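You operate a simulated robot arm through the tools that you are given. There is no shell and no other tool.

Carry out the task below with a simulated robot arm. There is one attempt and no reset: what you move stays moved.

Task
Three buckets hang on the wrong numbers: rehang each on its own place.
Fine: stand bucket 4 on the blue mat to make room. Set down upright: square steel bucket.
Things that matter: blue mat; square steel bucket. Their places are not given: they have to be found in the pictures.

Only the result counts: the job must be done as asked and must still hold three seconds after the hand-in. Knocking over, shifting, dropping, spilling or breaking anything else fails it.

Robot
A 6-joint arm with a fingered hand, fixed in place. Base frame: the origin is at the foot of the arm, x ahead of it, y to its left, z up; the work surface is at about z = 0.88. Units: m, rad, N and s.
With the tool pointing down near the work surface it reaches from about 0.16 to 0.86 m from the base axis. Its first joint turns from -2.897 to 2.897 rad. Payload 5 kg.
The TCP is the grasp point between the finger pads, 0.036 m short of the fingertips. In the tool frame z runs along the fingers and y along their closing line. Largest opening 0.12 m; the body of the gripper starts 0.042 m behind the TCP. The gripper is a hand of 4 fingers: y runs from the thumb to the fingers, the wrist lies at [-0.019, -0.123, -0.211] in the tool frame, and closing takes about 1.5 s.
Orientation is that of the tool frame in the base frame, as a unit quaternion [x, y, z, w]. With the fingers straight down and the wrist toward the robot, the tool's x, y and z point along [0, 1, 0], [1, 0, 0] and [0, 0, -1] of the base frame.

Tools
- The arm moves only by the tool jog_arm. Its argument "motion" is a list of rows, each an object of numbers (a shift or turn left out is 0, a gripper value left out holds the last): "tx", "ty", "tz": the shift along the tool's x, y, z in units of 100 mm (1.0 is 100 mm); "rx", "ry", "rz": the turn, a rotation vector about the tool's x, y, z in units of 120 degrees (1.0 is 120 degrees). In form: [{"tx": .., "ty": .., "tz": .., "rx": .., "ry": .., "rz": ..}, ...]. A call has 1 to 20 rows; each row is the pose to reach, as a shift and turn from the pose commanded when the call began, along the tool's axes at that moment. "claw" is the opening, from 0 (shut) to 1 (fully open), set as the call begins (left out, the last holds). A call with a number of a shift or a turn outside -1 to 1 is refused whole. Each row takes 0.2 s and may step no farther than 0.05 m and 0.15 rad from the row before; otherwise, or with a gripper value out of range, the whole call is refused. A pose out of reach is approached as far as the arm can. The call stops where the force on the tool passes 40 N (or 10 N more than at its start, if that is more) or the arm is blocked; 0.2 s more then pass. The fingers move at their own pace (about 0.045 m/s each) and stop on an object; they squeeze with about 22 N. The grip force told is the motor's: it shows also when the fingers shut on nothing. Time passes only in rows, and 0.2 s behind the last, so rows that repeat a pose let the fingers close. It gives the time, the measured TCP pose, the force on the tool (base axes), the opening and the grip force at its end, in the units of the frame above (readings bear some noise), with the torque about the TCP (base axes, N m) and any sound that the robot's microphone picked up.
- Cameras (640 x 400 px; columns grow to the right, rows downward): "scene" is fixed at [0.0501, -0.5014, 1.7527]; the picture's right is [0.95, -0.32, 0.00], its down [-0.17, -0.51, -0.84] and it looks along [0.27, 0.80, -0.54] (base axes); focal length 357 px, centre (320, 200). "wrist" rides on the gripper at [0.073, -0.101, -0.142] in the tool frame; the picture's right is [-0.79, 0.29, -0.54], its down [-0.56, -0.70, 0.44] and it looks along [-0.25, 0.65, 0.71] (tool axes); focal length 280 px, centre (320, 200).
- get_image(camera): a new picture of that camera. It takes no simulated time.
- slide_trunk(by): slides the trunk up (or, below 0, down) by that many m; the arm rides with it, the base frame stays. It gives what a move gives, with no picture.
- finger_targets(index, middle, ring, thumb_bend, thumb_turn): sets how far each is bent, from 0 (flat) to 1 (curled in); at 0.3 the hand is open as for a grip, at 0.7 the pads meet at the TCP. One left out holds its place. A second passes; each finger stops where it meets its share of the squeeze, and holds until it gets a number again. A gripper value or a shape takes the hand back. It gives what a move gives, with no picture; readings hold the bend of each and the force on the fingers (four entries, about 0 where the hand has none), thumb and palm. thumb_turn goes from beside the hand (0) to across from the fingers (1), as for a grip.
- hand_shape(shape): the hand has 4 fingers and takes this shape, open, in about a second: jaw (thumb against the fingers, like two jaws); tri (thumb and two fingers); tip (a fingertip pinch); poke (one finger out to press); point (the index stretched); flat (the hand flat); cup (the hand cupped); fist (a fist). The gripper value then closes the fingers along that shape, each until it touches; the sizes above hold for jaw. It gives what a move gives, with no picture.
- locate(camera, pixels): for up to 12 pixels [column, row] of the newest picture of that camera ("zoom" is the newest enlarged one), the place [x, y, z] in the base frame of the surface seen there, good to about 0.002 m. It takes no simulated time.
- close_up(camera, box): a new picture of the part [left, top, right, bottom] of that camera's present view, enlarged. It takes no simulated time.
- close_job(): hands the job in; it is judged then, once.

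Leave the gripper open and the arm clear of the work at the hand-in unless told otherwise.

The tools are called after "Emit:" as a command line: name --argument value ..., lists and objects as JSON in quotes. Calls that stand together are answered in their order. jog_arm: Moves the arm, as the interface text tells. Its arguments: {"type":"object","properties":{"motion":{"type":"array"},"claw":{"type":"number"}},"required":["motion"]} The other tools are called the same way: slide_trunk (by) slides the trunk up or down; hand_shape (shape) gives the hand a shape; finger_targets (index, middle, ring, thumb_bend, thumb_turn) moves the fingers one by one; get_image (camera) takes a picture; locate (camera, pixels) gives the place of the surface under pixels of a picture; close_up (camera, box) takes an enlarged picture of a part of a camera's view; close_job () hands the job in.

At the start:

```text
clock: 0.0
position: [0.455, 0.5519, 1.2586]
ee_rot: [0.707, 0.707, 0.0, 0.0]
wrist_force: [0.2, 0.0, 0.3]
wrist_torque: [-0.03, -0.02, 0.02]
opening: 0.1198
finger_force: 0.1
shape: jaw
bend: [0.3, 0.3, 0.3, 0.3, 0.98]
finger forces: [0.0, 0.0, 0.1, 0.1, 0.1, 0.0]
trunk travel left (down, up): [-0.775, 0.065]
```

scene: 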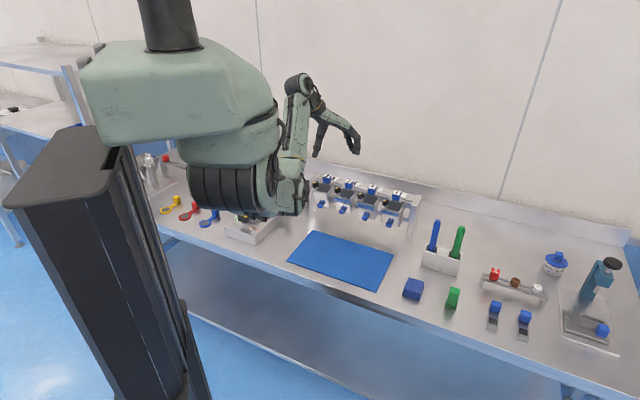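
wrist: 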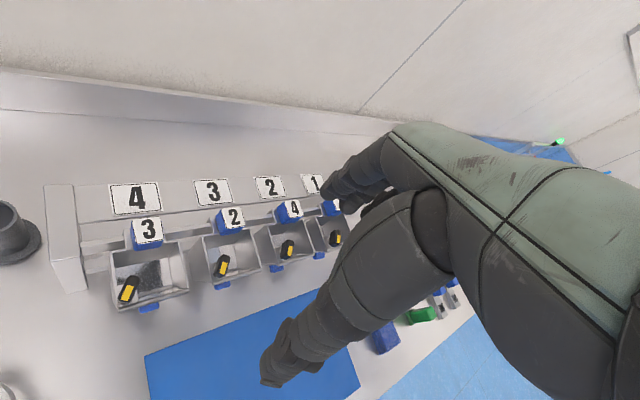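

I'll look closely at the rack first: in the wrist picture the labels read 4, 3, 2, 1 with buckets 3, 2, 4, 1 hung below. I'll take close-ups from both cameras.

Emit:
close_up --camera "scene" --box '[290, 160, 430, 248]'

Emit:
close_up --camera "wrist" --box '[30, 150, 370, 362]'

```text
4.55 times, centred on (360, 204) of scene
```

zoom: 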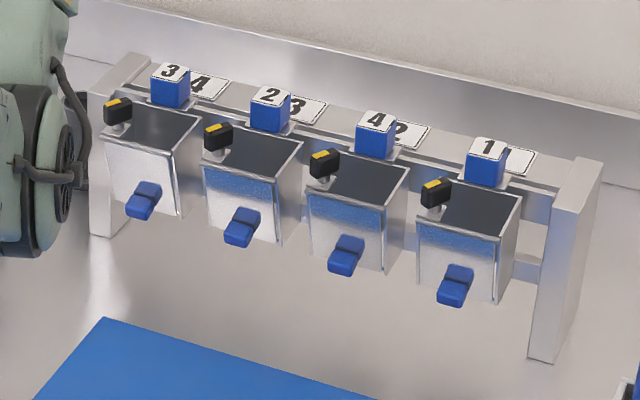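

```text
1.88 times, centred on (200, 256) of wrist
```

zoom: 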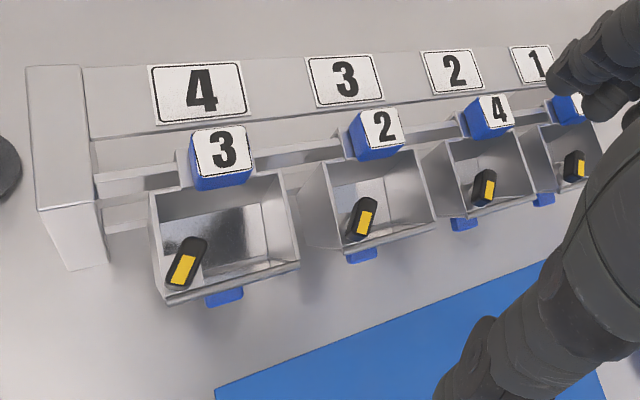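

The order is confirmed: bucket 3 hangs at place 4, bucket 2 at place 3, bucket 4 at place 2, and bucket 1 is right. I'll measure the block tops, the rims, the rail and the front lugs in this wrist close-up.

Emit:
locate --camera "zoom" --pixels '[[222, 148], [383, 125], [498, 109], [197, 90], [345, 80], [453, 71], [532, 64], [190, 262], [363, 220], [485, 188], [223, 298], [60, 150]]'

Emit:
locate --camera "zoom" --pixels '[[195, 131], [246, 128], [252, 172], [193, 182], [152, 195], [284, 172], [299, 267], [165, 302], [130, 180], [290, 152], [300, 160], [222, 242]]'

```text
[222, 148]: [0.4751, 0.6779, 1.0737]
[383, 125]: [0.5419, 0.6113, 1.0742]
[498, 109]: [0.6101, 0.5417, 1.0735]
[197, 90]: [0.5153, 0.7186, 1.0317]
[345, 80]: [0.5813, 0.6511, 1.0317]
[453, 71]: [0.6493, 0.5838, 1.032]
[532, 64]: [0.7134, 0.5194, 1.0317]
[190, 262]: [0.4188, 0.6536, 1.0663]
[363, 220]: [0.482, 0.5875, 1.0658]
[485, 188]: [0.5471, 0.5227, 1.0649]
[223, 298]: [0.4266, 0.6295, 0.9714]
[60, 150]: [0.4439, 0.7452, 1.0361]
```

```text
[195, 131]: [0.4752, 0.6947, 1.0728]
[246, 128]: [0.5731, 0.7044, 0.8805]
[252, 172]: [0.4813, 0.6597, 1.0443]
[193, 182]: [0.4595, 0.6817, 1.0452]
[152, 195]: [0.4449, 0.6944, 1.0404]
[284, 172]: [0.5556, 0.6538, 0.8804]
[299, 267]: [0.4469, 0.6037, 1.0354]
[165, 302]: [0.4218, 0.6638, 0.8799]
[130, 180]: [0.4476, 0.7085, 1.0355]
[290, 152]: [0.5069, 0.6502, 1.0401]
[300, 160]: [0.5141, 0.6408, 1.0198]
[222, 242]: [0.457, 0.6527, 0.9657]
```

The rack runs along about (0.705, -0.709) with a pitch near 0.094 m. Next I want to know how the buckets hang and what the black and yellow parts are, so I'm taking tighter close-ups.

Emit:
close_up --camera "wrist" --box '[90, 200, 202, 320]'

Emit:
close_up --camera "scene" --box '[345, 178, 425, 230]'

Emit:
close_up --camera "wrist" --box '[190, 180, 350, 290]'

```text
3.33 times, centred on (146, 260) of wrist
```

zoom: 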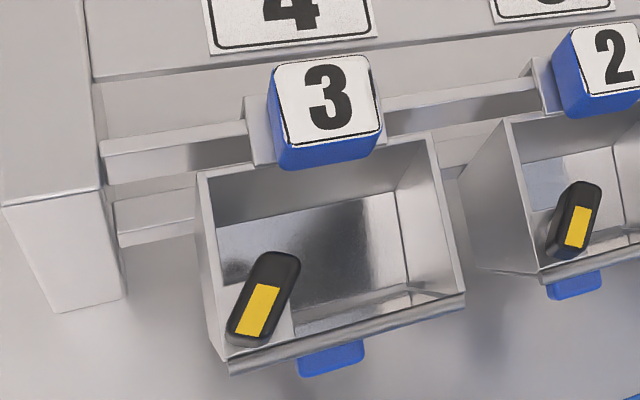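

```text
7.69 times, centred on (385, 204) of scene
```

zoom: 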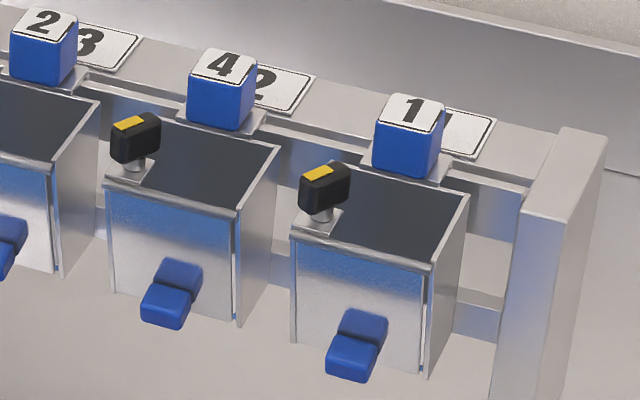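

```text
3.64 times, centred on (270, 235) of wrist
```

zoom: 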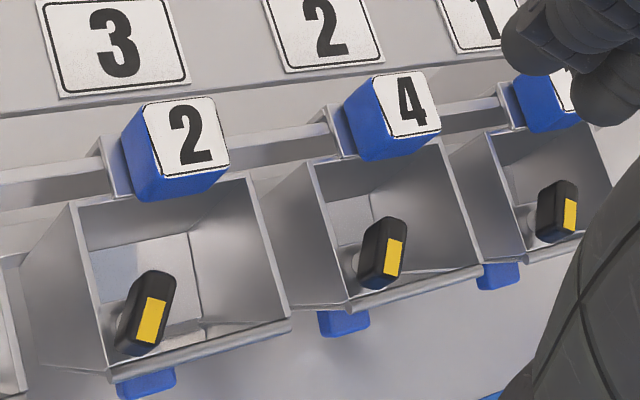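

The buckets hang by a plate hooked over the rail, with a numbered blue block on top as a handle. The black knob and blue tab look like front latches, so I won't touch them. I'm turning the tool 45° so the closing line faces the rack, with the thumb on the robot side, staying high.

Emit:
jog_arm --motion '[{"rz": -0.0625}, {"rz": -0.125}, {"rz": -0.1875}, {"rz": -0.25}, {"rz": -0.3125}, {"rz": -0.375}, {"rz": -0.375}]' --claw 1

Emit:
get_image --camera "wrist"

Emit:
get_image --camera "scene"

```text
clock: 1.6
position: [0.4546, 0.5518, 1.2585]
ee_rot: [0.382, 0.924, 0.0, 0.0]
wrist_force: [-0.2, 0.1, 0.0]
wrist_torque: [-0.02, -0.01, 0.01]
opening: 0.1192
finger_force: 0.1
shape: jaw
bend: [0.3, 0.3, 0.3, 0.3, 0.98]
finger forces: [0.0, 0.0, 0.0, 0.1, 0.0, 0.1]
trunk travel left (down, up): [-0.775, 0.065]
```

```text
taken
```

wrist: 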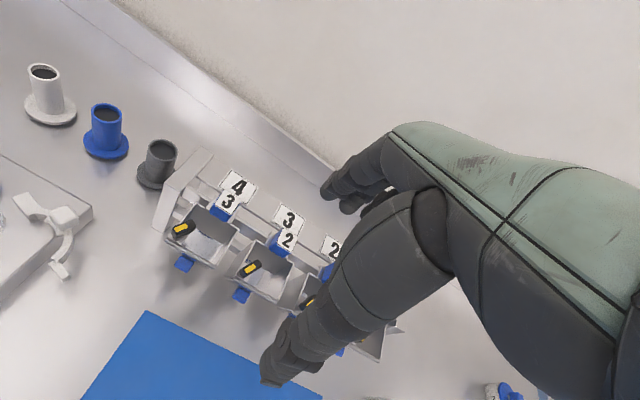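

```text
taken
```

scene: 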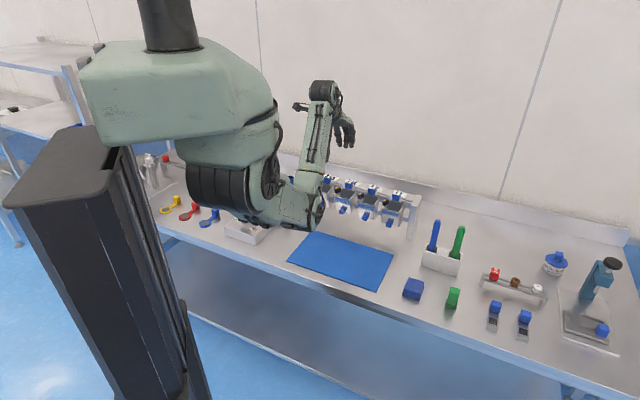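

The turn went as expected. I'll zoom on buckets 3 and 2 from this angle to measure the handle block, hook and rail.

Emit:
close_up --camera "wrist" --box '[150, 145, 278, 225]'

Emit:
close_up --camera "wrist" --box '[190, 170, 254, 210]'

```text
5.00 times, centred on (214, 185) of wrist
```

zoom: 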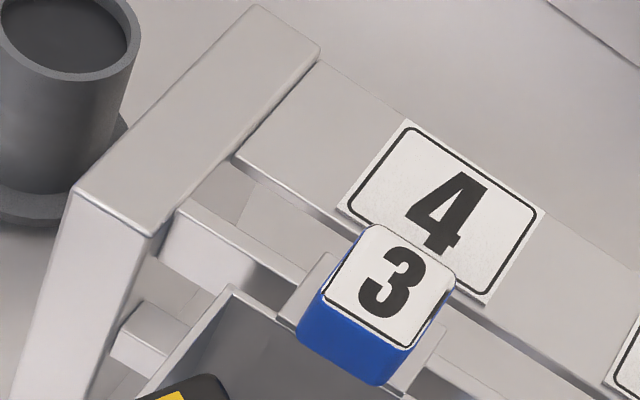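

```text
10.00 times, centred on (222, 190) of wrist
```

zoom: 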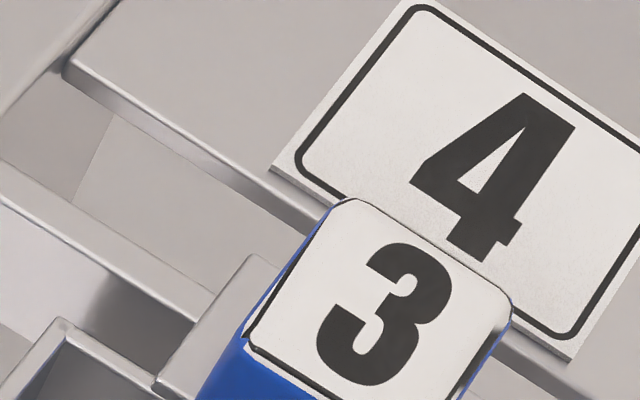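

I'll measure points on this 10x picture: the block corners, hook plate corners, rail edges and shelf edge.

Emit:
locate --camera "zoom" --pixels '[[350, 205], [505, 300], [258, 340], [380, 320], [245, 275], [175, 375], [215, 340], [80, 230], [60, 205], [200, 170], [150, 300], [60, 330]]'

Emit:
close_up --camera "wrist" --box '[160, 190, 240, 240]'

```text
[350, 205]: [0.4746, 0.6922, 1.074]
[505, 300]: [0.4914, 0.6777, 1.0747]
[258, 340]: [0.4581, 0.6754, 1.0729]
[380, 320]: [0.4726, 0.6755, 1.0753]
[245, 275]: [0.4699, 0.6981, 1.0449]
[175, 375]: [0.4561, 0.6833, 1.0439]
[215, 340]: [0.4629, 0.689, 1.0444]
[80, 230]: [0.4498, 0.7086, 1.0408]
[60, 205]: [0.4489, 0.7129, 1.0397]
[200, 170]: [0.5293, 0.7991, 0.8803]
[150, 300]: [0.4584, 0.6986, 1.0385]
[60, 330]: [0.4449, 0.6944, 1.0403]
```

```text
8.00 times, centred on (200, 215) of wrist
```

zoom: 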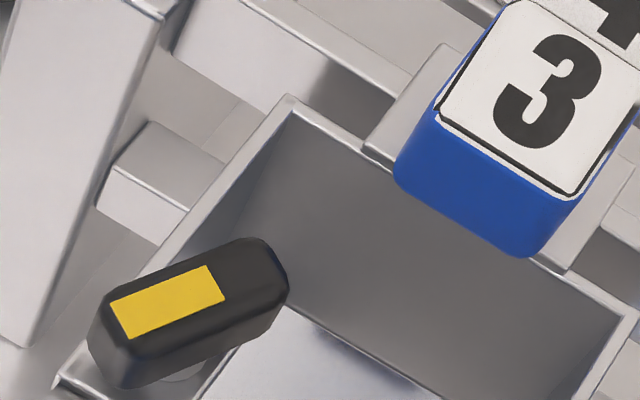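

The hook plate top is at z≈1.0445, the rail top at 1.040 and the block top at 1.074. I'll measure all the block tops from the scene camera, which now has a clear view, and locate the mat as well.

Emit:
get_image --camera "scene"

Emit:
locate --camera "scene" --pixels '[[313, 232], [290, 260], [380, 288], [393, 254], [340, 258], [325, 250], [360, 265], [345, 240]]'

Emit:
close_up --camera "scene" --box '[355, 180, 403, 210]'

```text
taken
```

scene: 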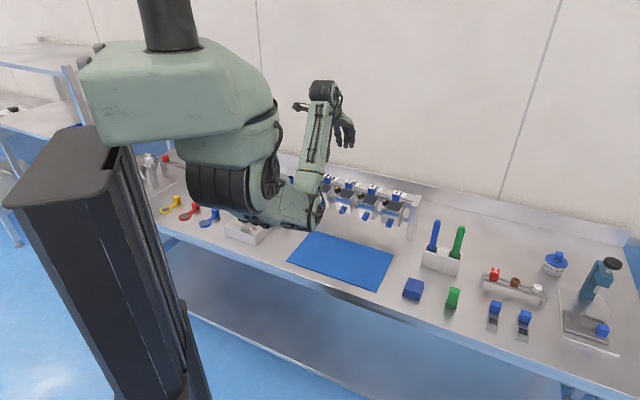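

```text
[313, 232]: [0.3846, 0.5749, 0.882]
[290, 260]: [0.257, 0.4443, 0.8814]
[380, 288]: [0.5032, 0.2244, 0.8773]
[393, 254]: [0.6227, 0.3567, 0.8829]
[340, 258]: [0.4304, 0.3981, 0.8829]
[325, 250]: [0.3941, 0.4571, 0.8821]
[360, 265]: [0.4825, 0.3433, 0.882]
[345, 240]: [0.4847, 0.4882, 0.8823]
```

```text
13.33 times, centred on (379, 195) of scene
```

zoom: 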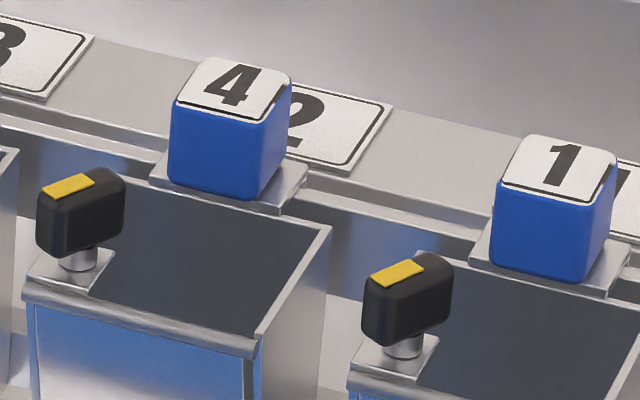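

I'll measure block 4's top and bottom corners, its hook plate and the rail from this 13x view.

Emit:
locate --camera "zoom" --pixels '[[207, 66], [283, 78], [267, 115], [184, 101], [176, 150], [176, 175], [262, 180], [265, 195], [300, 172], [160, 178], [245, 140], [385, 200]]'

Emit:
locate --camera "zoom" --pixels '[[350, 165], [355, 185], [440, 212], [450, 225], [330, 230], [120, 190], [255, 340], [30, 290], [80, 187], [75, 260], [225, 240], [295, 290]]'

```text
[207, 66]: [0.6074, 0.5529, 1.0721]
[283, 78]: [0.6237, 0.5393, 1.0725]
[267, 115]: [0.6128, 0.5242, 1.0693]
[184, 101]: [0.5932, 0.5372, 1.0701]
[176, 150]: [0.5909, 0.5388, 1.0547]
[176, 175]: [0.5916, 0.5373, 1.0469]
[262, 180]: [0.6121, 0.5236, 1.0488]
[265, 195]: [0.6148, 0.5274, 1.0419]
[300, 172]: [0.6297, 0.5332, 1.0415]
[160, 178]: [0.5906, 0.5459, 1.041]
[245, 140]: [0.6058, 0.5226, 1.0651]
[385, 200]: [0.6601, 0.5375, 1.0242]
```

```text
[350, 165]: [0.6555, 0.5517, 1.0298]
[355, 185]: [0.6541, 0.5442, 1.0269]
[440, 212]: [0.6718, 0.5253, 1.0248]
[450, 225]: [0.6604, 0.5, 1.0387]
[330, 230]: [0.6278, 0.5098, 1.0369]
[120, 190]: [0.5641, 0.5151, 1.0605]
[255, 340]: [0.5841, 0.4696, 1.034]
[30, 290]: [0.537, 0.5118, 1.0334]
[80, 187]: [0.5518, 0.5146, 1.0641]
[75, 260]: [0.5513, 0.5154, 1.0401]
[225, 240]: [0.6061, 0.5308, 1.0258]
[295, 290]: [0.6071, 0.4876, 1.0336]
```

Block 4's centre is about (0.6094, 0.539). I want the true finger shape before going near the block, so I'm setting the claw to half (about 0.06 m) while staying high, then zooming on the hand.

Emit:
jog_arm --motion '[{"tx": -0.3, "ty": 0.0}, {"tx": -0.6, "ty": 0.1}, {"tx": -0.9, "ty": 0.2}, {"tx": -0.9, "ty": 0.2}, {"tx": -0.9, "ty": 0.2}]' --claw 0.5

Emit:
close_up --camera "scene" --box '[300, 60, 460, 160]'

Emit:
get_image --camera "wrist"

```text
clock: 2.8
position: [0.532, 0.5035, 1.2576]
ee_rot: [0.383, 0.924, -0.001, 0.001]
wrist_force: [0.1, 0.9, 0.9]
wrist_torque: [-0.01, 0.02, 0.02]
opening: 0.0607
finger_force: 0.0
shape: jaw
bend: [0.74, 0.45, 0.42, 0.69, 1.0]
finger forces: [0.0, 0.0, 0.1, 0.0, 0.0, 0.1]
trunk travel left (down, up): [-0.775, 0.065]
```

```text
4.00 times, centred on (380, 110) of scene
```

zoom: 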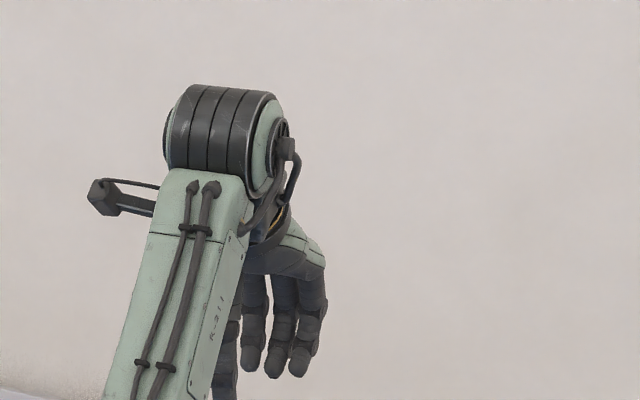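

```text
taken
```

wrist: 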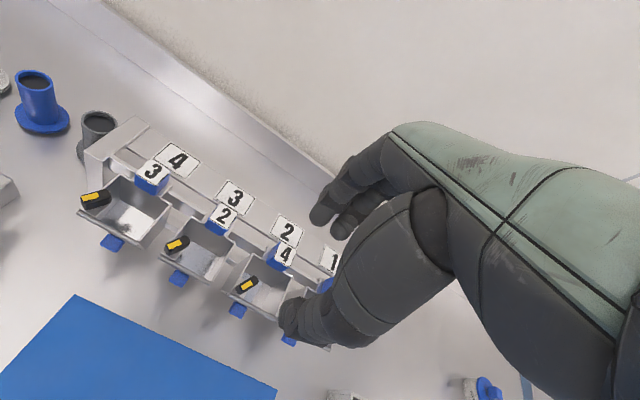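

In the wrist view the fingertips sit near (322,212) and (342,230), and the thumb tip near (292,318). I'll locate those surfaces relative to the TCP.

Emit:
locate --camera "wrist" --pixels '[[318, 218], [340, 232], [290, 315], [300, 335], [325, 205], [350, 215], [375, 195], [288, 258], [225, 210], [155, 170], [300, 305], [370, 320]]'

Emit:
close_up --camera "wrist" --box '[260, 160, 420, 360]'

```text
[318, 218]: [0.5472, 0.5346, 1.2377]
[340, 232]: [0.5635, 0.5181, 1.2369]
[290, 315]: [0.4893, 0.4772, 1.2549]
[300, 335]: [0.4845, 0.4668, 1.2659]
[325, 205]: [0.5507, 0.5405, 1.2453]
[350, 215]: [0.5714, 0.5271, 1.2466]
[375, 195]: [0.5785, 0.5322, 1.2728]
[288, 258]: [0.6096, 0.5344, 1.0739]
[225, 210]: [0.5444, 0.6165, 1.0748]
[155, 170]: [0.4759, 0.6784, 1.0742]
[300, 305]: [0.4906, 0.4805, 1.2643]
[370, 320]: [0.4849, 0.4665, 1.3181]
```

```text
2.00 times, centred on (340, 260) of wrist
```

zoom: 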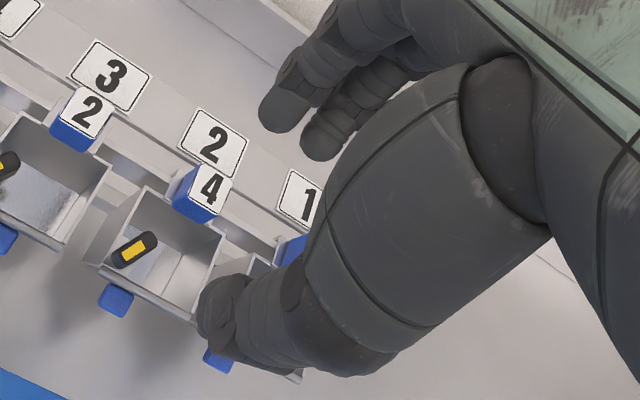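

I'll test the hand in the air at nearly the grasp width (claw 0.22, about 26 mm) to see where the tips end up.

Emit:
jog_arm --motion '[{"tx": 0.0}, {"tx": 0.0}, {"tx": 0.0}, {"tx": 0.0}, {"tx": 0.0}]' --claw 0.22

Emit:
close_up --camera "wrist" --box '[260, 160, 420, 360]'

Emit:
locate --camera "zoom" --pixels '[[280, 130], [320, 150], [215, 300], [215, 330], [240, 340], [300, 90], [260, 200], [240, 250], [300, 180]]'

```text
clock: 4.0
position: [0.5319, 0.5028, 1.2581]
ee_rot: [0.382, 0.924, -0.001, 0.001]
wrist_force: [0.2, -0.1, 0.1]
wrist_torque: [0.01, -0.03, 0.01]
opening: 0.0266
finger_force: 0.0
shape: jaw
bend: [0.73, 0.58, 0.56, 0.74, 1.0]
finger forces: [0.1, 0.1, 0.0, 0.0, 0.1, 0.1]
trunk travel left (down, up): [-0.775, 0.065]
```

```text
2.00 times, centred on (340, 260) of wrist
```

zoom: 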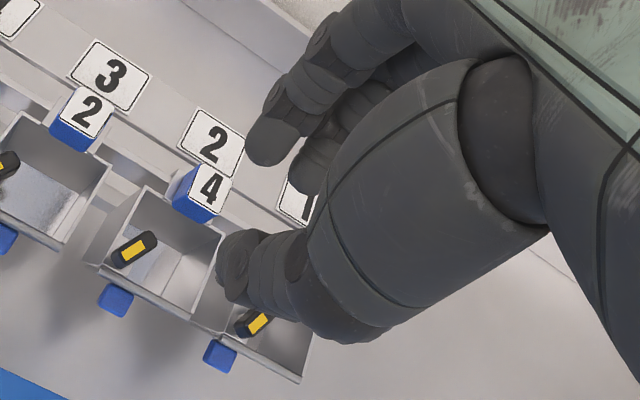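

```text
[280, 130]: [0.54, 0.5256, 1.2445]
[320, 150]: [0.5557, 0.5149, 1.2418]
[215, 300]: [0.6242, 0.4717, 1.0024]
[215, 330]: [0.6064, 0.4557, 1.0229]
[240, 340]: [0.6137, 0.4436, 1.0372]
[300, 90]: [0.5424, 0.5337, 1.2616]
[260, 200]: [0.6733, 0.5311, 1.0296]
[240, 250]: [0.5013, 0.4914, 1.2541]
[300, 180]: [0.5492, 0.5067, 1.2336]
```

The fingers and thumb hang nearly straight down. To see how the three fingers sit sideways relative to the TCP, I'm zooming on the hand from the scene camera.

Emit:
get_image --camera "scene"

Emit:
close_up --camera "scene" --box '[340, 105, 404, 165]'

```text
taken
```

scene: 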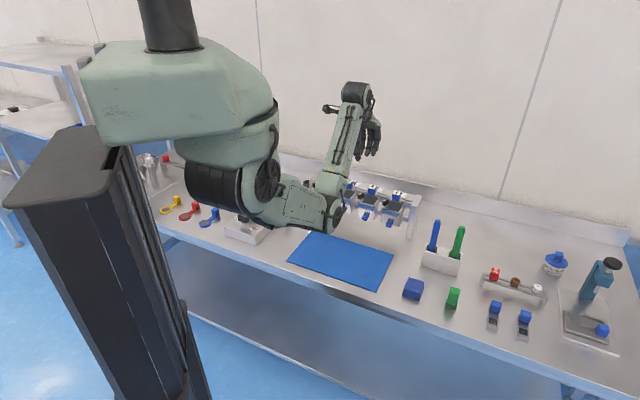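

```text
6.67 times, centred on (372, 135) of scene
```

zoom: 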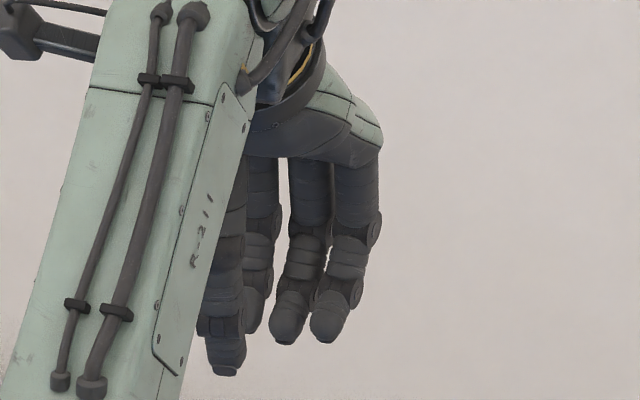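

Now I'll locate the three fingers and the thumb in this zoom.

Emit:
locate --camera "zoom" --pixels '[[252, 322], [285, 335], [328, 335], [225, 368], [225, 345], [262, 200], [305, 200], [355, 200], [258, 290], [292, 310], [335, 310]]'

```text
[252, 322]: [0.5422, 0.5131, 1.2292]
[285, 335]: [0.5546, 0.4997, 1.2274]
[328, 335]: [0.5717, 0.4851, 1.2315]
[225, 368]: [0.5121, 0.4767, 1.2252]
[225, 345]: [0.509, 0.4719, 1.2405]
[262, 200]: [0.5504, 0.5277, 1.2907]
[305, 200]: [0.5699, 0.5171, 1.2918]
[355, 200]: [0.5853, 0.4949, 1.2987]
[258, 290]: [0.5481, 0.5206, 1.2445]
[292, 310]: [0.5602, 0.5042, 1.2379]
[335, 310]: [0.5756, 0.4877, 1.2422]
```

The thumb lines up with the first finger at tool x≈0. The second finger is at x≈-0.02 and the third at x≈-0.042, so the third would miss a 26 mm block. I'll try the "tri" shape here in the air and see what the third finger does.

Emit:
hand_shape --shape "tri"

Emit:
close_up --camera "scene" --box '[340, 105, 404, 165]'

Emit:
close_up --camera "wrist" --box '[240, 140, 440, 390]'

```text
clock: 4.9
position: [0.5315, 0.503, 1.2585]
ee_rot: [0.383, 0.924, 0.0, -0.001]
wrist_force: [-0.3, -0.9, 0.5]
wrist_torque: [0.01, -0.04, 0.01]
opening: 0.1193
finger_force: 0.0
shape: tri
bend: [0.3, 0.3, 0.99, 0.3, 0.98]
finger forces: [0.0, 0.0, 0.0, 0.1, 0.0, 0.0]
trunk travel left (down, up): [-0.775, 0.065]
```

```text
6.67 times, centred on (372, 135) of scene
```

zoom: 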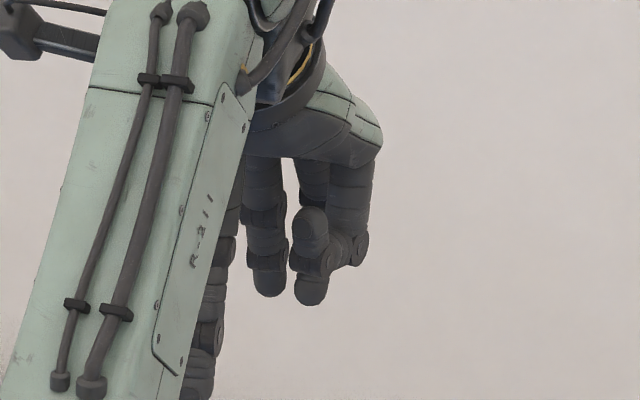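

```text
1.60 times, centred on (340, 265) of wrist
```

zoom: 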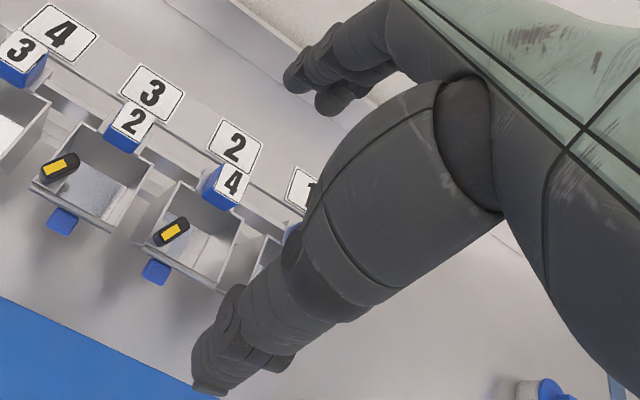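

The tri shape curls the third finger out of the way and leaves the thumb and two fingers to grip the block. I'm setting the claw to 0.5 and moving above block 4, to TCP about (0.605, 0.543, 1.158). That keeps the tips more than 4 cm above the block.

Emit:
jog_arm --motion '[{"tx": -0.06, "ty": 0.2, "tz": 0.0}, {"tx": -0.12, "ty": 0.45, "tz": 0.2}, {"tx": -0.2, "ty": 0.7, "tz": 0.5}, {"tx": -0.237, "ty": 0.805, "tz": 0.8}, {"tx": -0.237, "ty": 0.805, "tz": 1.0}, {"tx": -0.237, "ty": 0.805, "tz": 1.0}]' --claw 0.5

Emit:
get_image --camera "wrist"

Emit:
get_image --camera "scene"

```text
clock: 6.3
position: [0.6069, 0.543, 1.1599]
ee_rot: [0.383, 0.924, -0.001, 0.0]
wrist_force: [0.0, 0.0, -0.3]
wrist_torque: [-0.01, -0.01, -0.03]
opening: 0.0604
finger_force: 0.0
shape: tri
bend: [0.74, 0.45, 0.99, 0.69, 1.0]
finger forces: [0.0, 0.1, 0.0, 0.0, 0.0, 0.0]
trunk travel left (down, up): [-0.775, 0.065]
```

```text
taken
```

wrist: 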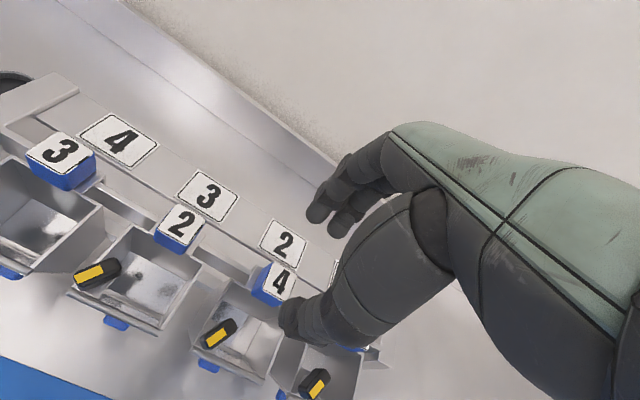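

```text
taken
```

scene: 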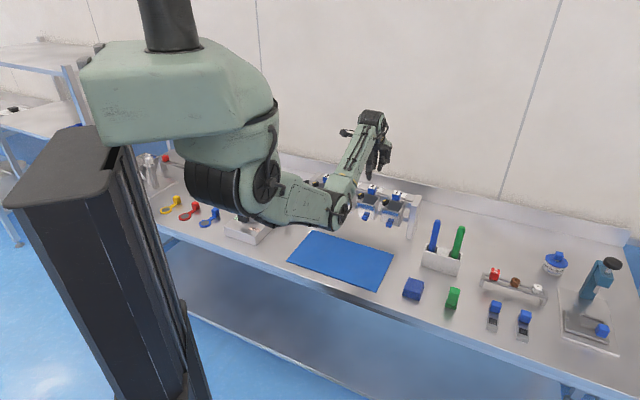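

Hovering at the right height. I'll zoom on block 4 in the wrist view to refine its centre relative to the fingers.

Emit:
close_up --camera "wrist" --box '[230, 200, 370, 350]'

Emit:
close_up --camera "scene" --box '[340, 130, 420, 210]'

```text
2.67 times, centred on (300, 275) of wrist
```

zoom: 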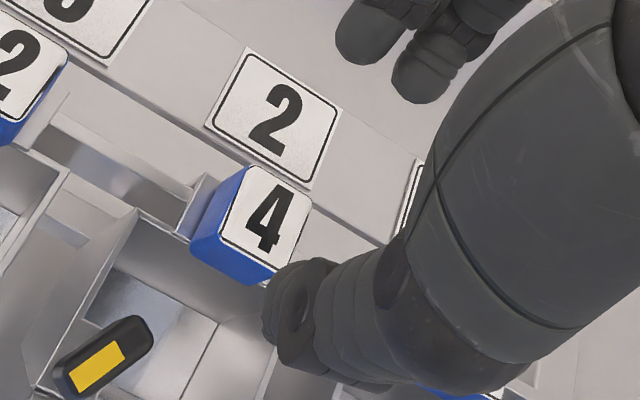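

```text
5.00 times, centred on (380, 170) of scene
```

zoom: 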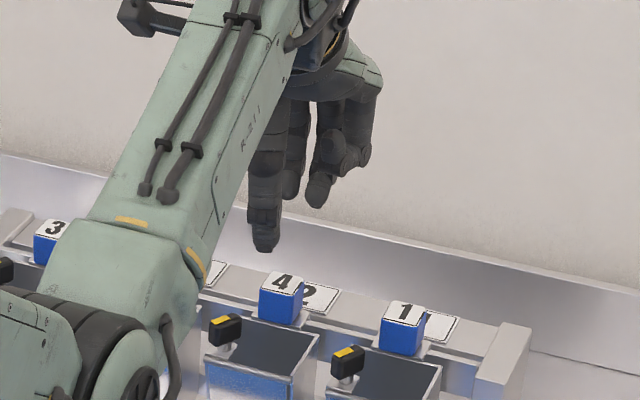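

I'll locate the finger and thumb tips in the scene zoom, plus the block 4 label, its corners and the label 2 corners.

Emit:
locate --camera "zoom" --pixels '[[265, 246], [290, 196], [315, 204], [281, 285], [355, 160], [330, 160], [265, 225]]'

Emit:
locate --camera "wrist" --pixels '[[280, 282], [283, 243], [262, 288], [298, 290]]'

Emit:
close_up --camera "wrist" --box '[230, 240, 310, 320]'

```text
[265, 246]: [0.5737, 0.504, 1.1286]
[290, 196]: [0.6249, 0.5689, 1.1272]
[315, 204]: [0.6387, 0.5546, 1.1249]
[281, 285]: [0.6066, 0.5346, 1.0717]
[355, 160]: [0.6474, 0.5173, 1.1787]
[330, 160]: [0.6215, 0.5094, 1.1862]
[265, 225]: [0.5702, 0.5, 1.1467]
```

```text
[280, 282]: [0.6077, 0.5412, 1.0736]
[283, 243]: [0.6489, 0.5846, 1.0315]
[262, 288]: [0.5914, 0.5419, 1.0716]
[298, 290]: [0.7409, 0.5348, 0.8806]
```

```text
5.00 times, centred on (270, 280) of wrist
```

zoom: 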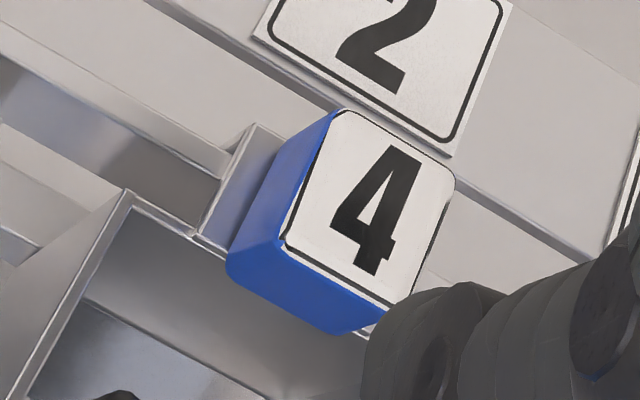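

Now the precise corners of block 4's top at 5x.

Emit:
locate --camera "zoom" --pixels '[[347, 114], [448, 180], [388, 302], [289, 242], [370, 210], [258, 128], [198, 232], [275, 22], [500, 15], [445, 150], [335, 115], [232, 252]]'

```text
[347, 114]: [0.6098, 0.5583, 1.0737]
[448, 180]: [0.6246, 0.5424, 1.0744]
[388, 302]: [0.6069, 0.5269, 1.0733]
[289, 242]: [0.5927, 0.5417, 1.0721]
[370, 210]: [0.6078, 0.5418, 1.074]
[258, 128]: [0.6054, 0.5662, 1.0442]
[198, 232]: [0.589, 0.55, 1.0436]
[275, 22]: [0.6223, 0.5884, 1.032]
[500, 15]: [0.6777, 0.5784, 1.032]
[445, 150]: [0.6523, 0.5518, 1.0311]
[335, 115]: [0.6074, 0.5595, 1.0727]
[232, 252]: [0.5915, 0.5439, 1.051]
```

Block 4's centre is at (0.6084, 0.5422) with its top at z=1.074. That is 2 mm from the TCP sideways and centred along the closing line. I'll descend straight to TCP z≈1.079, which leaves the fingertips just above the hook plate (1.0445) and clear of the shelf (1.032).

Emit:
jog_arm --motion '[{"tx": 0.015, "tz": 0.2}, {"tx": 0.015, "tz": 0.4}, {"tx": 0.015, "tz": 0.55}, {"tx": 0.015, "tz": 0.65}, {"tx": 0.015, "tz": 0.73}, {"tx": 0.015, "tz": 0.78}, {"tx": 0.015, "tz": 0.8}, {"tx": 0.015, "tz": 0.8}]'

Emit:
get_image --camera "wrist"

Emit:
close_up --camera "scene" --box '[340, 150, 420, 230]'

```text
clock: 8.1
position: [0.6051, 0.5431, 1.0784]
ee_rot: [0.383, 0.924, 0.0, 0.0]
wrist_force: [1.4, -1.0, 0.3]
wrist_torque: [-0.05, 0.01, 0.01]
opening: 0.0604
finger_force: 0.0
shape: tri
bend: [0.74, 0.45, 0.99, 0.7, 1.0]
finger forces: [0.0, 0.0, 0.0, 0.1, 0.7, 0.1]
trunk travel left (down, up): [-0.775, 0.065]
```

```text
taken
```

wrist: 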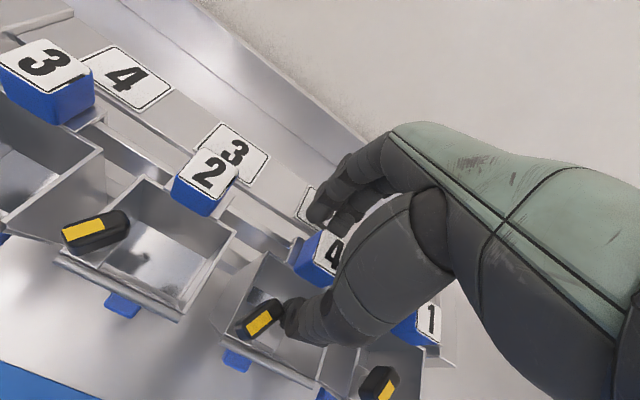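

```text
5.00 times, centred on (380, 190) of scene
```

zoom: 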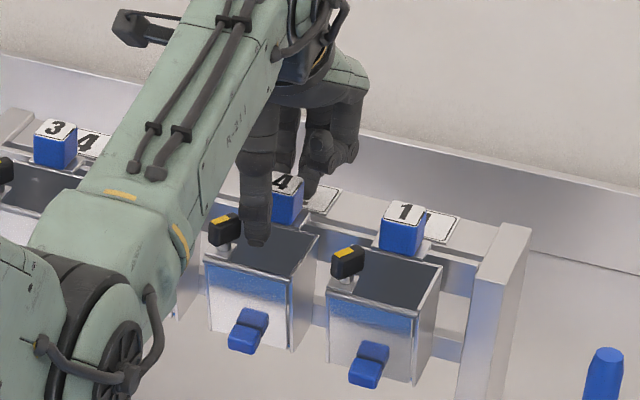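

The thumb reads 0.7 N and appears close to the black knob near wrist pixel (283,318). I'll zoom in before closing.

Emit:
close_up --camera "wrist" --box '[220, 180, 400, 360]'

Emit:
close_up --camera "scene" --box '[360, 165, 412, 215]'

```text
2.22 times, centred on (310, 270) of wrist
```

zoom: 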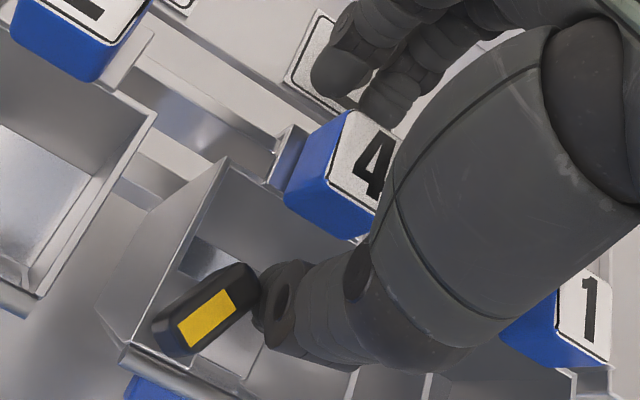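

```text
8.00 times, centred on (386, 190) of scene
```

zoom: 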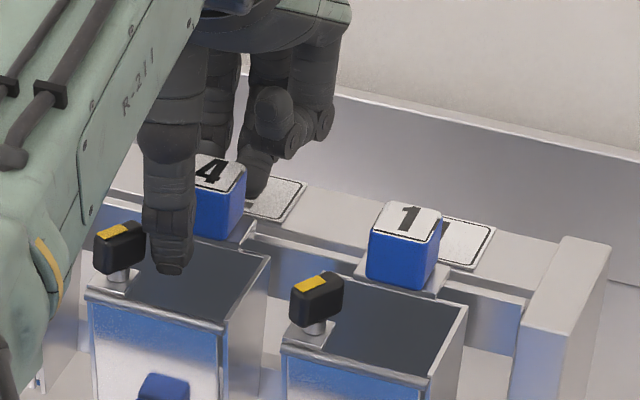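

The thumb pad just touches the side of the knob. I'll step 2 mm away from it and close on the block. The thumb closes away from the knob.

Emit:
jog_arm --motion '[{"tx": -0.02}, {"tx": -0.02}]'

Emit:
jog_arm --motion '[{"tx": 0}, {"tx": 0}, {"tx": 0}, {"tx": 0}, {"tx": 0}, {"tx": 0}, {"tx": 0}, {"tx": 0}]' --claw 0

Emit:
close_up --camera "wrist" --box '[220, 180, 400, 360]'

Emit:
close_up --camera "scene" --box '[360, 165, 412, 215]'

```text
clock: 8.7
position: [0.6075, 0.5421, 1.0776]
ee_rot: [0.383, 0.924, 0.0, 0.0]
wrist_force: [0.7, 0.3, 0.4]
wrist_torque: [-0.01, -0.02, 0.02]
opening: 0.0603
finger_force: 0.0
shape: tri
bend: [0.74, 0.45, 0.99, 0.7, 1.0]
finger forces: [0.1, 0.0, 0.0, 0.0, 0.1, 0.0]
trunk travel left (down, up): [-0.775, 0.065]
```

```text
clock: 10.5
position: [0.6063, 0.5418, 1.077]
ee_rot: [0.383, 0.924, 0.0, 0.0]
wrist_force: [-1.3, -0.6, 0.3]
wrist_torque: [0.02, -0.02, -0.02]
opening: 0.0248
finger_force: 22.2
shape: tri
bend: [0.73, 0.59, 1.0, 0.74, 1.0]
finger forces: [9.6, 9.2, 0.0, 0.1, 20.2, 0.0]
trunk travel left (down, up): [-0.775, 0.065]
```

```text
2.22 times, centred on (310, 270) of wrist
```

zoom: 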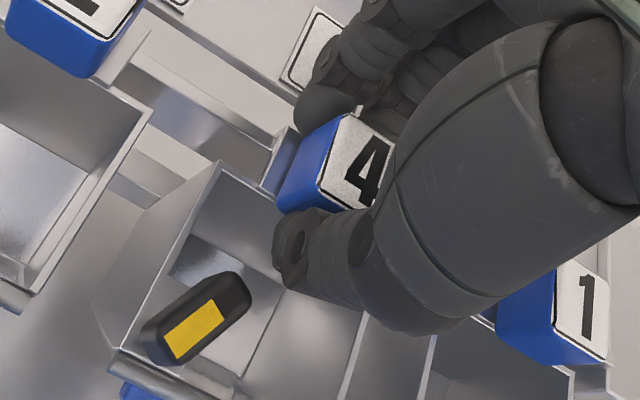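

```text
8.00 times, centred on (386, 190) of scene
```

zoom: 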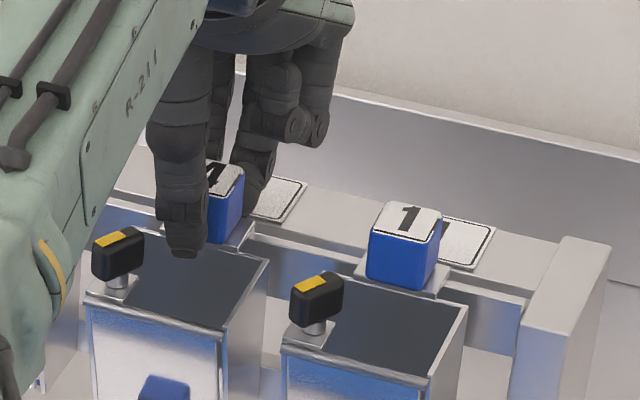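

It's a solid grasp: opening 24.8 mm, the two fingers at 9.6 and 9.2 N, the thumb at 20 N. I'm lifting straight up slowly by 30 mm first and checking.

Emit:
jog_arm --motion '[{"tz": -0.03}, {"tz": -0.06}, {"tz": -0.1}, {"tz": -0.14}, {"tz": -0.18}, {"tz": -0.22}, {"tz": -0.26}, {"tz": -0.3}, {"tz": -0.3}]'

Emit:
close_up --camera "wrist" --box '[220, 180, 400, 360]'

Emit:
close_up --camera "scene" --box '[350, 150, 420, 220]'

```text
clock: 12.5
position: [0.6061, 0.5425, 1.1084]
ee_rot: [0.383, 0.924, -0.001, 0.0]
wrist_force: [-0.5, 0.0, -4.1]
wrist_torque: [0.07, -0.05, 0.02]
opening: 0.0248
finger_force: 21.7
shape: tri
bend: [0.73, 0.59, 1.0, 0.74, 1.0]
finger forces: [10.1, 9.6, 0.0, 0.0, 19.9, 0.1]
trunk travel left (down, up): [-0.775, 0.065]
```

```text
2.22 times, centred on (310, 270) of wrist
```

zoom: 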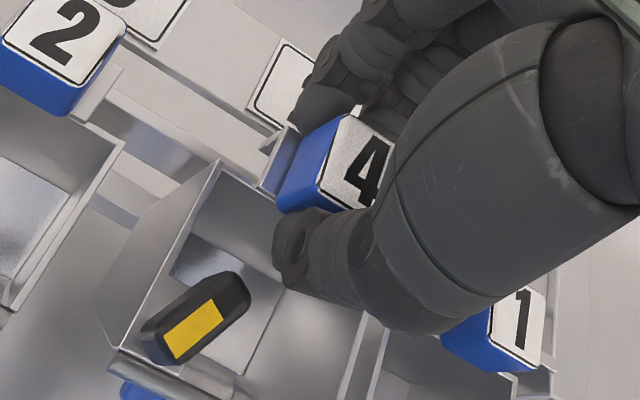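

```text
5.71 times, centred on (385, 185) of scene
```

zoom: 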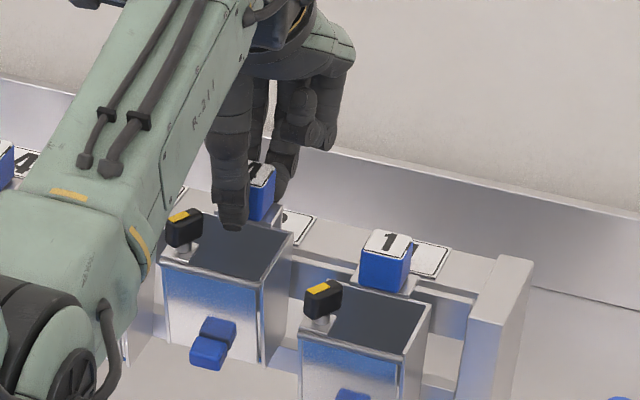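

The bucket hangs cleanly, about 4 N, and stays square with the hand. The arm's elbow looks low near pixels (330,215), so I'll measure its height before moving toward the mat.

Emit:
get_image --camera "scene"

Emit:
locate --camera "scene" --pixels '[[345, 215], [340, 225], [300, 222], [270, 215], [250, 205], [330, 190], [350, 180], [370, 130], [380, 115], [210, 170], [150, 60], [353, 205]]'

```text
taken
```

scene: 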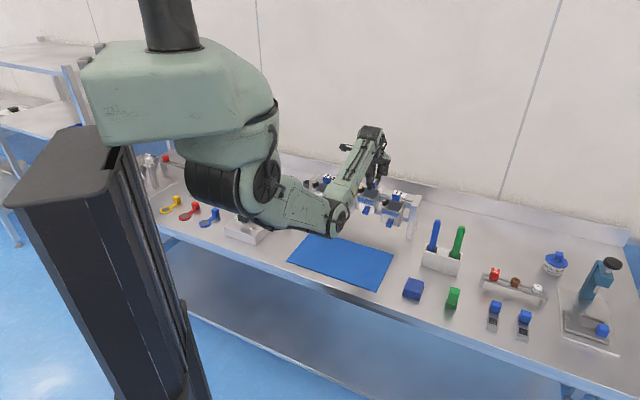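

```text
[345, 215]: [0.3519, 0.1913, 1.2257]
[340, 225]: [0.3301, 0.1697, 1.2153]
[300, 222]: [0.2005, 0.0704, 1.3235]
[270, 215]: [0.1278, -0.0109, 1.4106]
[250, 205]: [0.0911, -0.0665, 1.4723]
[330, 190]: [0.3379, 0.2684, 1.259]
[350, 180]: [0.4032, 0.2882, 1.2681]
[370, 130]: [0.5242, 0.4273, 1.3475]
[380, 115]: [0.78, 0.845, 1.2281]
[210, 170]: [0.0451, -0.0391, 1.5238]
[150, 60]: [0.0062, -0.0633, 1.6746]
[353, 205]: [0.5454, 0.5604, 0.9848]
```

The elbow is at z≈1.2, well above everything. I'll lift another 40 mm, then draw the bucket straight out from the rack by 100 mm, away from its neighbours.

Emit:
jog_arm --motion '[{"tz": -0.08}, {"tz": -0.16}, {"tz": -0.24}, {"tz": -0.32}, {"tz": -0.4}, {"tz": -0.4, "ty": -0.08}, {"tz": -0.4, "ty": -0.2}, {"tz": -0.4, "ty": -0.35}, {"tz": -0.4, "ty": -0.5}, {"tz": -0.4, "ty": -0.65}, {"tz": -0.4, "ty": -0.8}, {"tz": -0.4, "ty": -0.92}, {"tz": -0.4, "ty": -1.0}, {"tz": -0.4, "ty": -1.0}]'

Emit:
get_image --camera "scene"

Emit:
get_image --camera "wrist"

```text
clock: 15.5
position: [0.5369, 0.4727, 1.1472]
ee_rot: [0.383, 0.924, 0.0, 0.001]
wrist_force: [-0.5, -0.6, -3.9]
wrist_torque: [0.06, -0.03, 0.01]
opening: 0.0246
finger_force: 21.9
shape: tri
bend: [0.73, 0.59, 1.0, 0.74, 1.0]
finger forces: [10.1, 9.5, 0.0, 0.0, 19.9, 0.0]
trunk travel left (down, up): [-0.775, 0.065]
```

```text
taken
```

scene: 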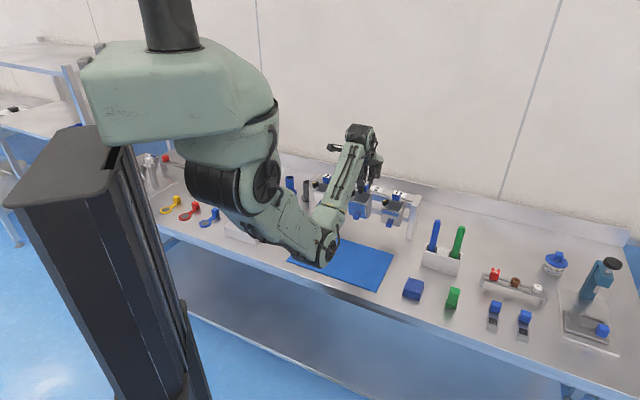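

```text
taken
```

wrist: 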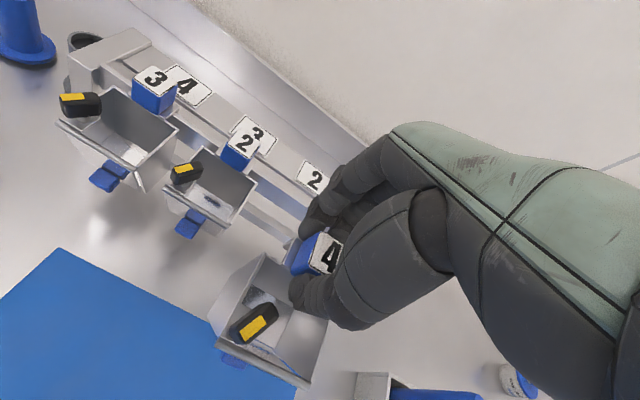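

Bucket 4 is out and steady. I'll check the elbow height again and the held bucket's level before going down to the mat.

Emit:
locate --camera "scene" --pixels '[[325, 250], [322, 262], [335, 240], [305, 245], [345, 200], [355, 150]]'

Emit:
close_up --camera "wrist" --box '[195, 220, 355, 400]'

Emit:
close_up --camera "scene" --box '[330, 160, 410, 230]'

```text
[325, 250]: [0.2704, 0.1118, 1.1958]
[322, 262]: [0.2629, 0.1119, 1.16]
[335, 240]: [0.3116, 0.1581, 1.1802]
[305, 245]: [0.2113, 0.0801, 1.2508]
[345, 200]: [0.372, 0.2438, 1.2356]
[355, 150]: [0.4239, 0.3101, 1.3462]
```

```text
2.22 times, centred on (275, 310) of wrist
```

zoom: 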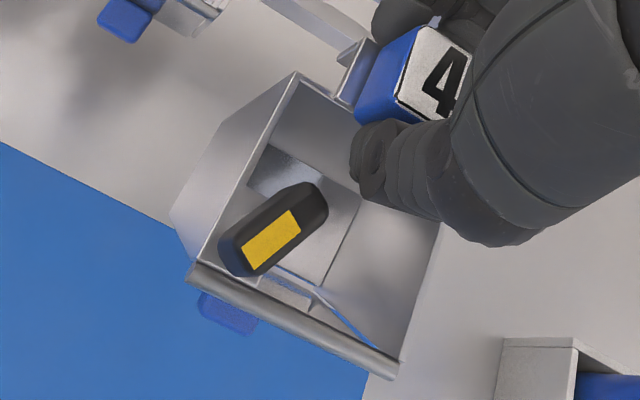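

```text
5.71 times, centred on (370, 195) of scene
```

zoom: 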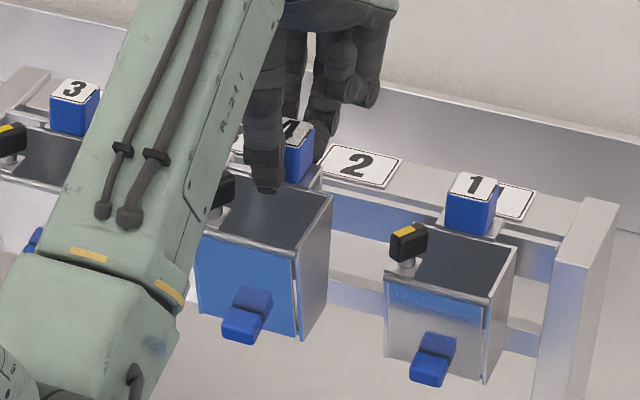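

I'll measure the held bucket's rim corners and bottom corner to see whether it is level.

Emit:
locate --camera "zoom" --pixels '[[293, 253], [328, 200], [215, 236], [301, 335], [325, 300], [247, 325], [212, 300], [270, 242]]'

Emit:
get_image --camera "wrist"

Emit:
locate --camera "wrist" --pixels '[[263, 255], [219, 342], [300, 381], [330, 252], [320, 262], [240, 325]]'

```text
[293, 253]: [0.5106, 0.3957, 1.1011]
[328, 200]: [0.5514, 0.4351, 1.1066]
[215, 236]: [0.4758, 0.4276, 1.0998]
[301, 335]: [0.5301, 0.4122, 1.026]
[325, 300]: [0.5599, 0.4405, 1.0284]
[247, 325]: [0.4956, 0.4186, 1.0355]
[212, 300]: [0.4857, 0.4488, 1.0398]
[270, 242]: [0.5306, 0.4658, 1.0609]
```

```text
taken
```

wrist: 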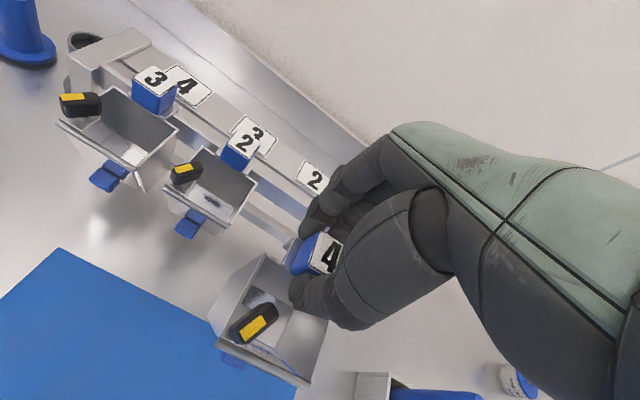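

```text
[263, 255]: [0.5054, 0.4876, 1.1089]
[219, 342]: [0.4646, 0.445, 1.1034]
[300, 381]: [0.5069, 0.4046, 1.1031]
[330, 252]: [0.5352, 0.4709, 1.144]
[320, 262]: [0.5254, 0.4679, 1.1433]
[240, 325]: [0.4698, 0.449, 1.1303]
```

The bucket is level, and its bottom is about 0.122 m below the TCP. I'm moving over the mat to TCP about (0.528, 0.385) and lowering part of the way.

Emit:
jog_arm --motion '[{"tx": -0.08, "ty": -0.1}, {"tx": -0.2, "ty": -0.25, "tz": 0.05}, {"tx": -0.33, "ty": -0.4, "tz": 0.15}, {"tx": -0.45, "ty": -0.55, "tz": 0.27}, {"tx": -0.53, "ty": -0.65, "tz": 0.4}, {"tx": -0.557, "ty": -0.683, "tz": 0.52}, {"tx": -0.557, "ty": -0.683, "tz": 0.62}, {"tx": -0.557, "ty": -0.683, "tz": 0.7}, {"tx": -0.557, "ty": -0.683, "tz": 0.7}]'

Emit:
get_image --camera "scene"

Emit:
get_image --camera "wrist"

```text
clock: 17.5
position: [0.5273, 0.3846, 1.0782]
ee_rot: [0.382, 0.924, 0.0, -0.001]
wrist_force: [-0.1, 0.2, -3.0]
wrist_torque: [0.08, -0.08, 0.01]
opening: 0.0247
finger_force: 21.9
shape: tri
bend: [0.73, 0.59, 1.0, 0.74, 1.0]
finger forces: [10.1, 9.5, 0.0, 0.1, 19.8, 0.0]
trunk travel left (down, up): [-0.775, 0.065]
```

```text
taken
```

scene: 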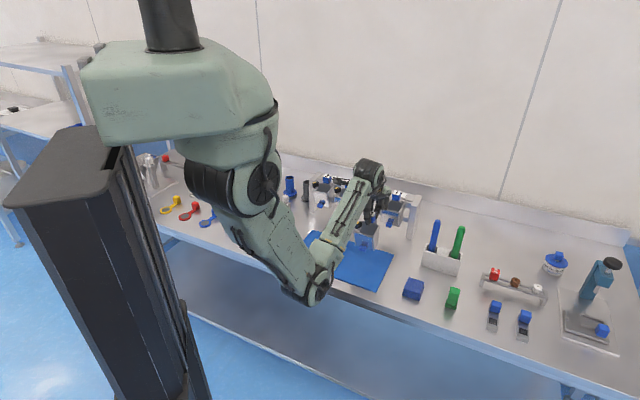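

```text
taken
```

wrist: 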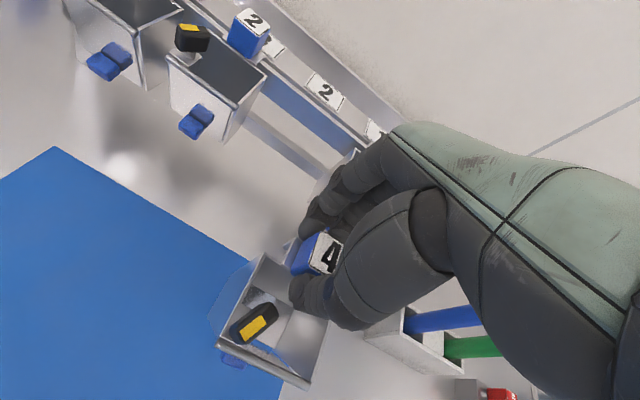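

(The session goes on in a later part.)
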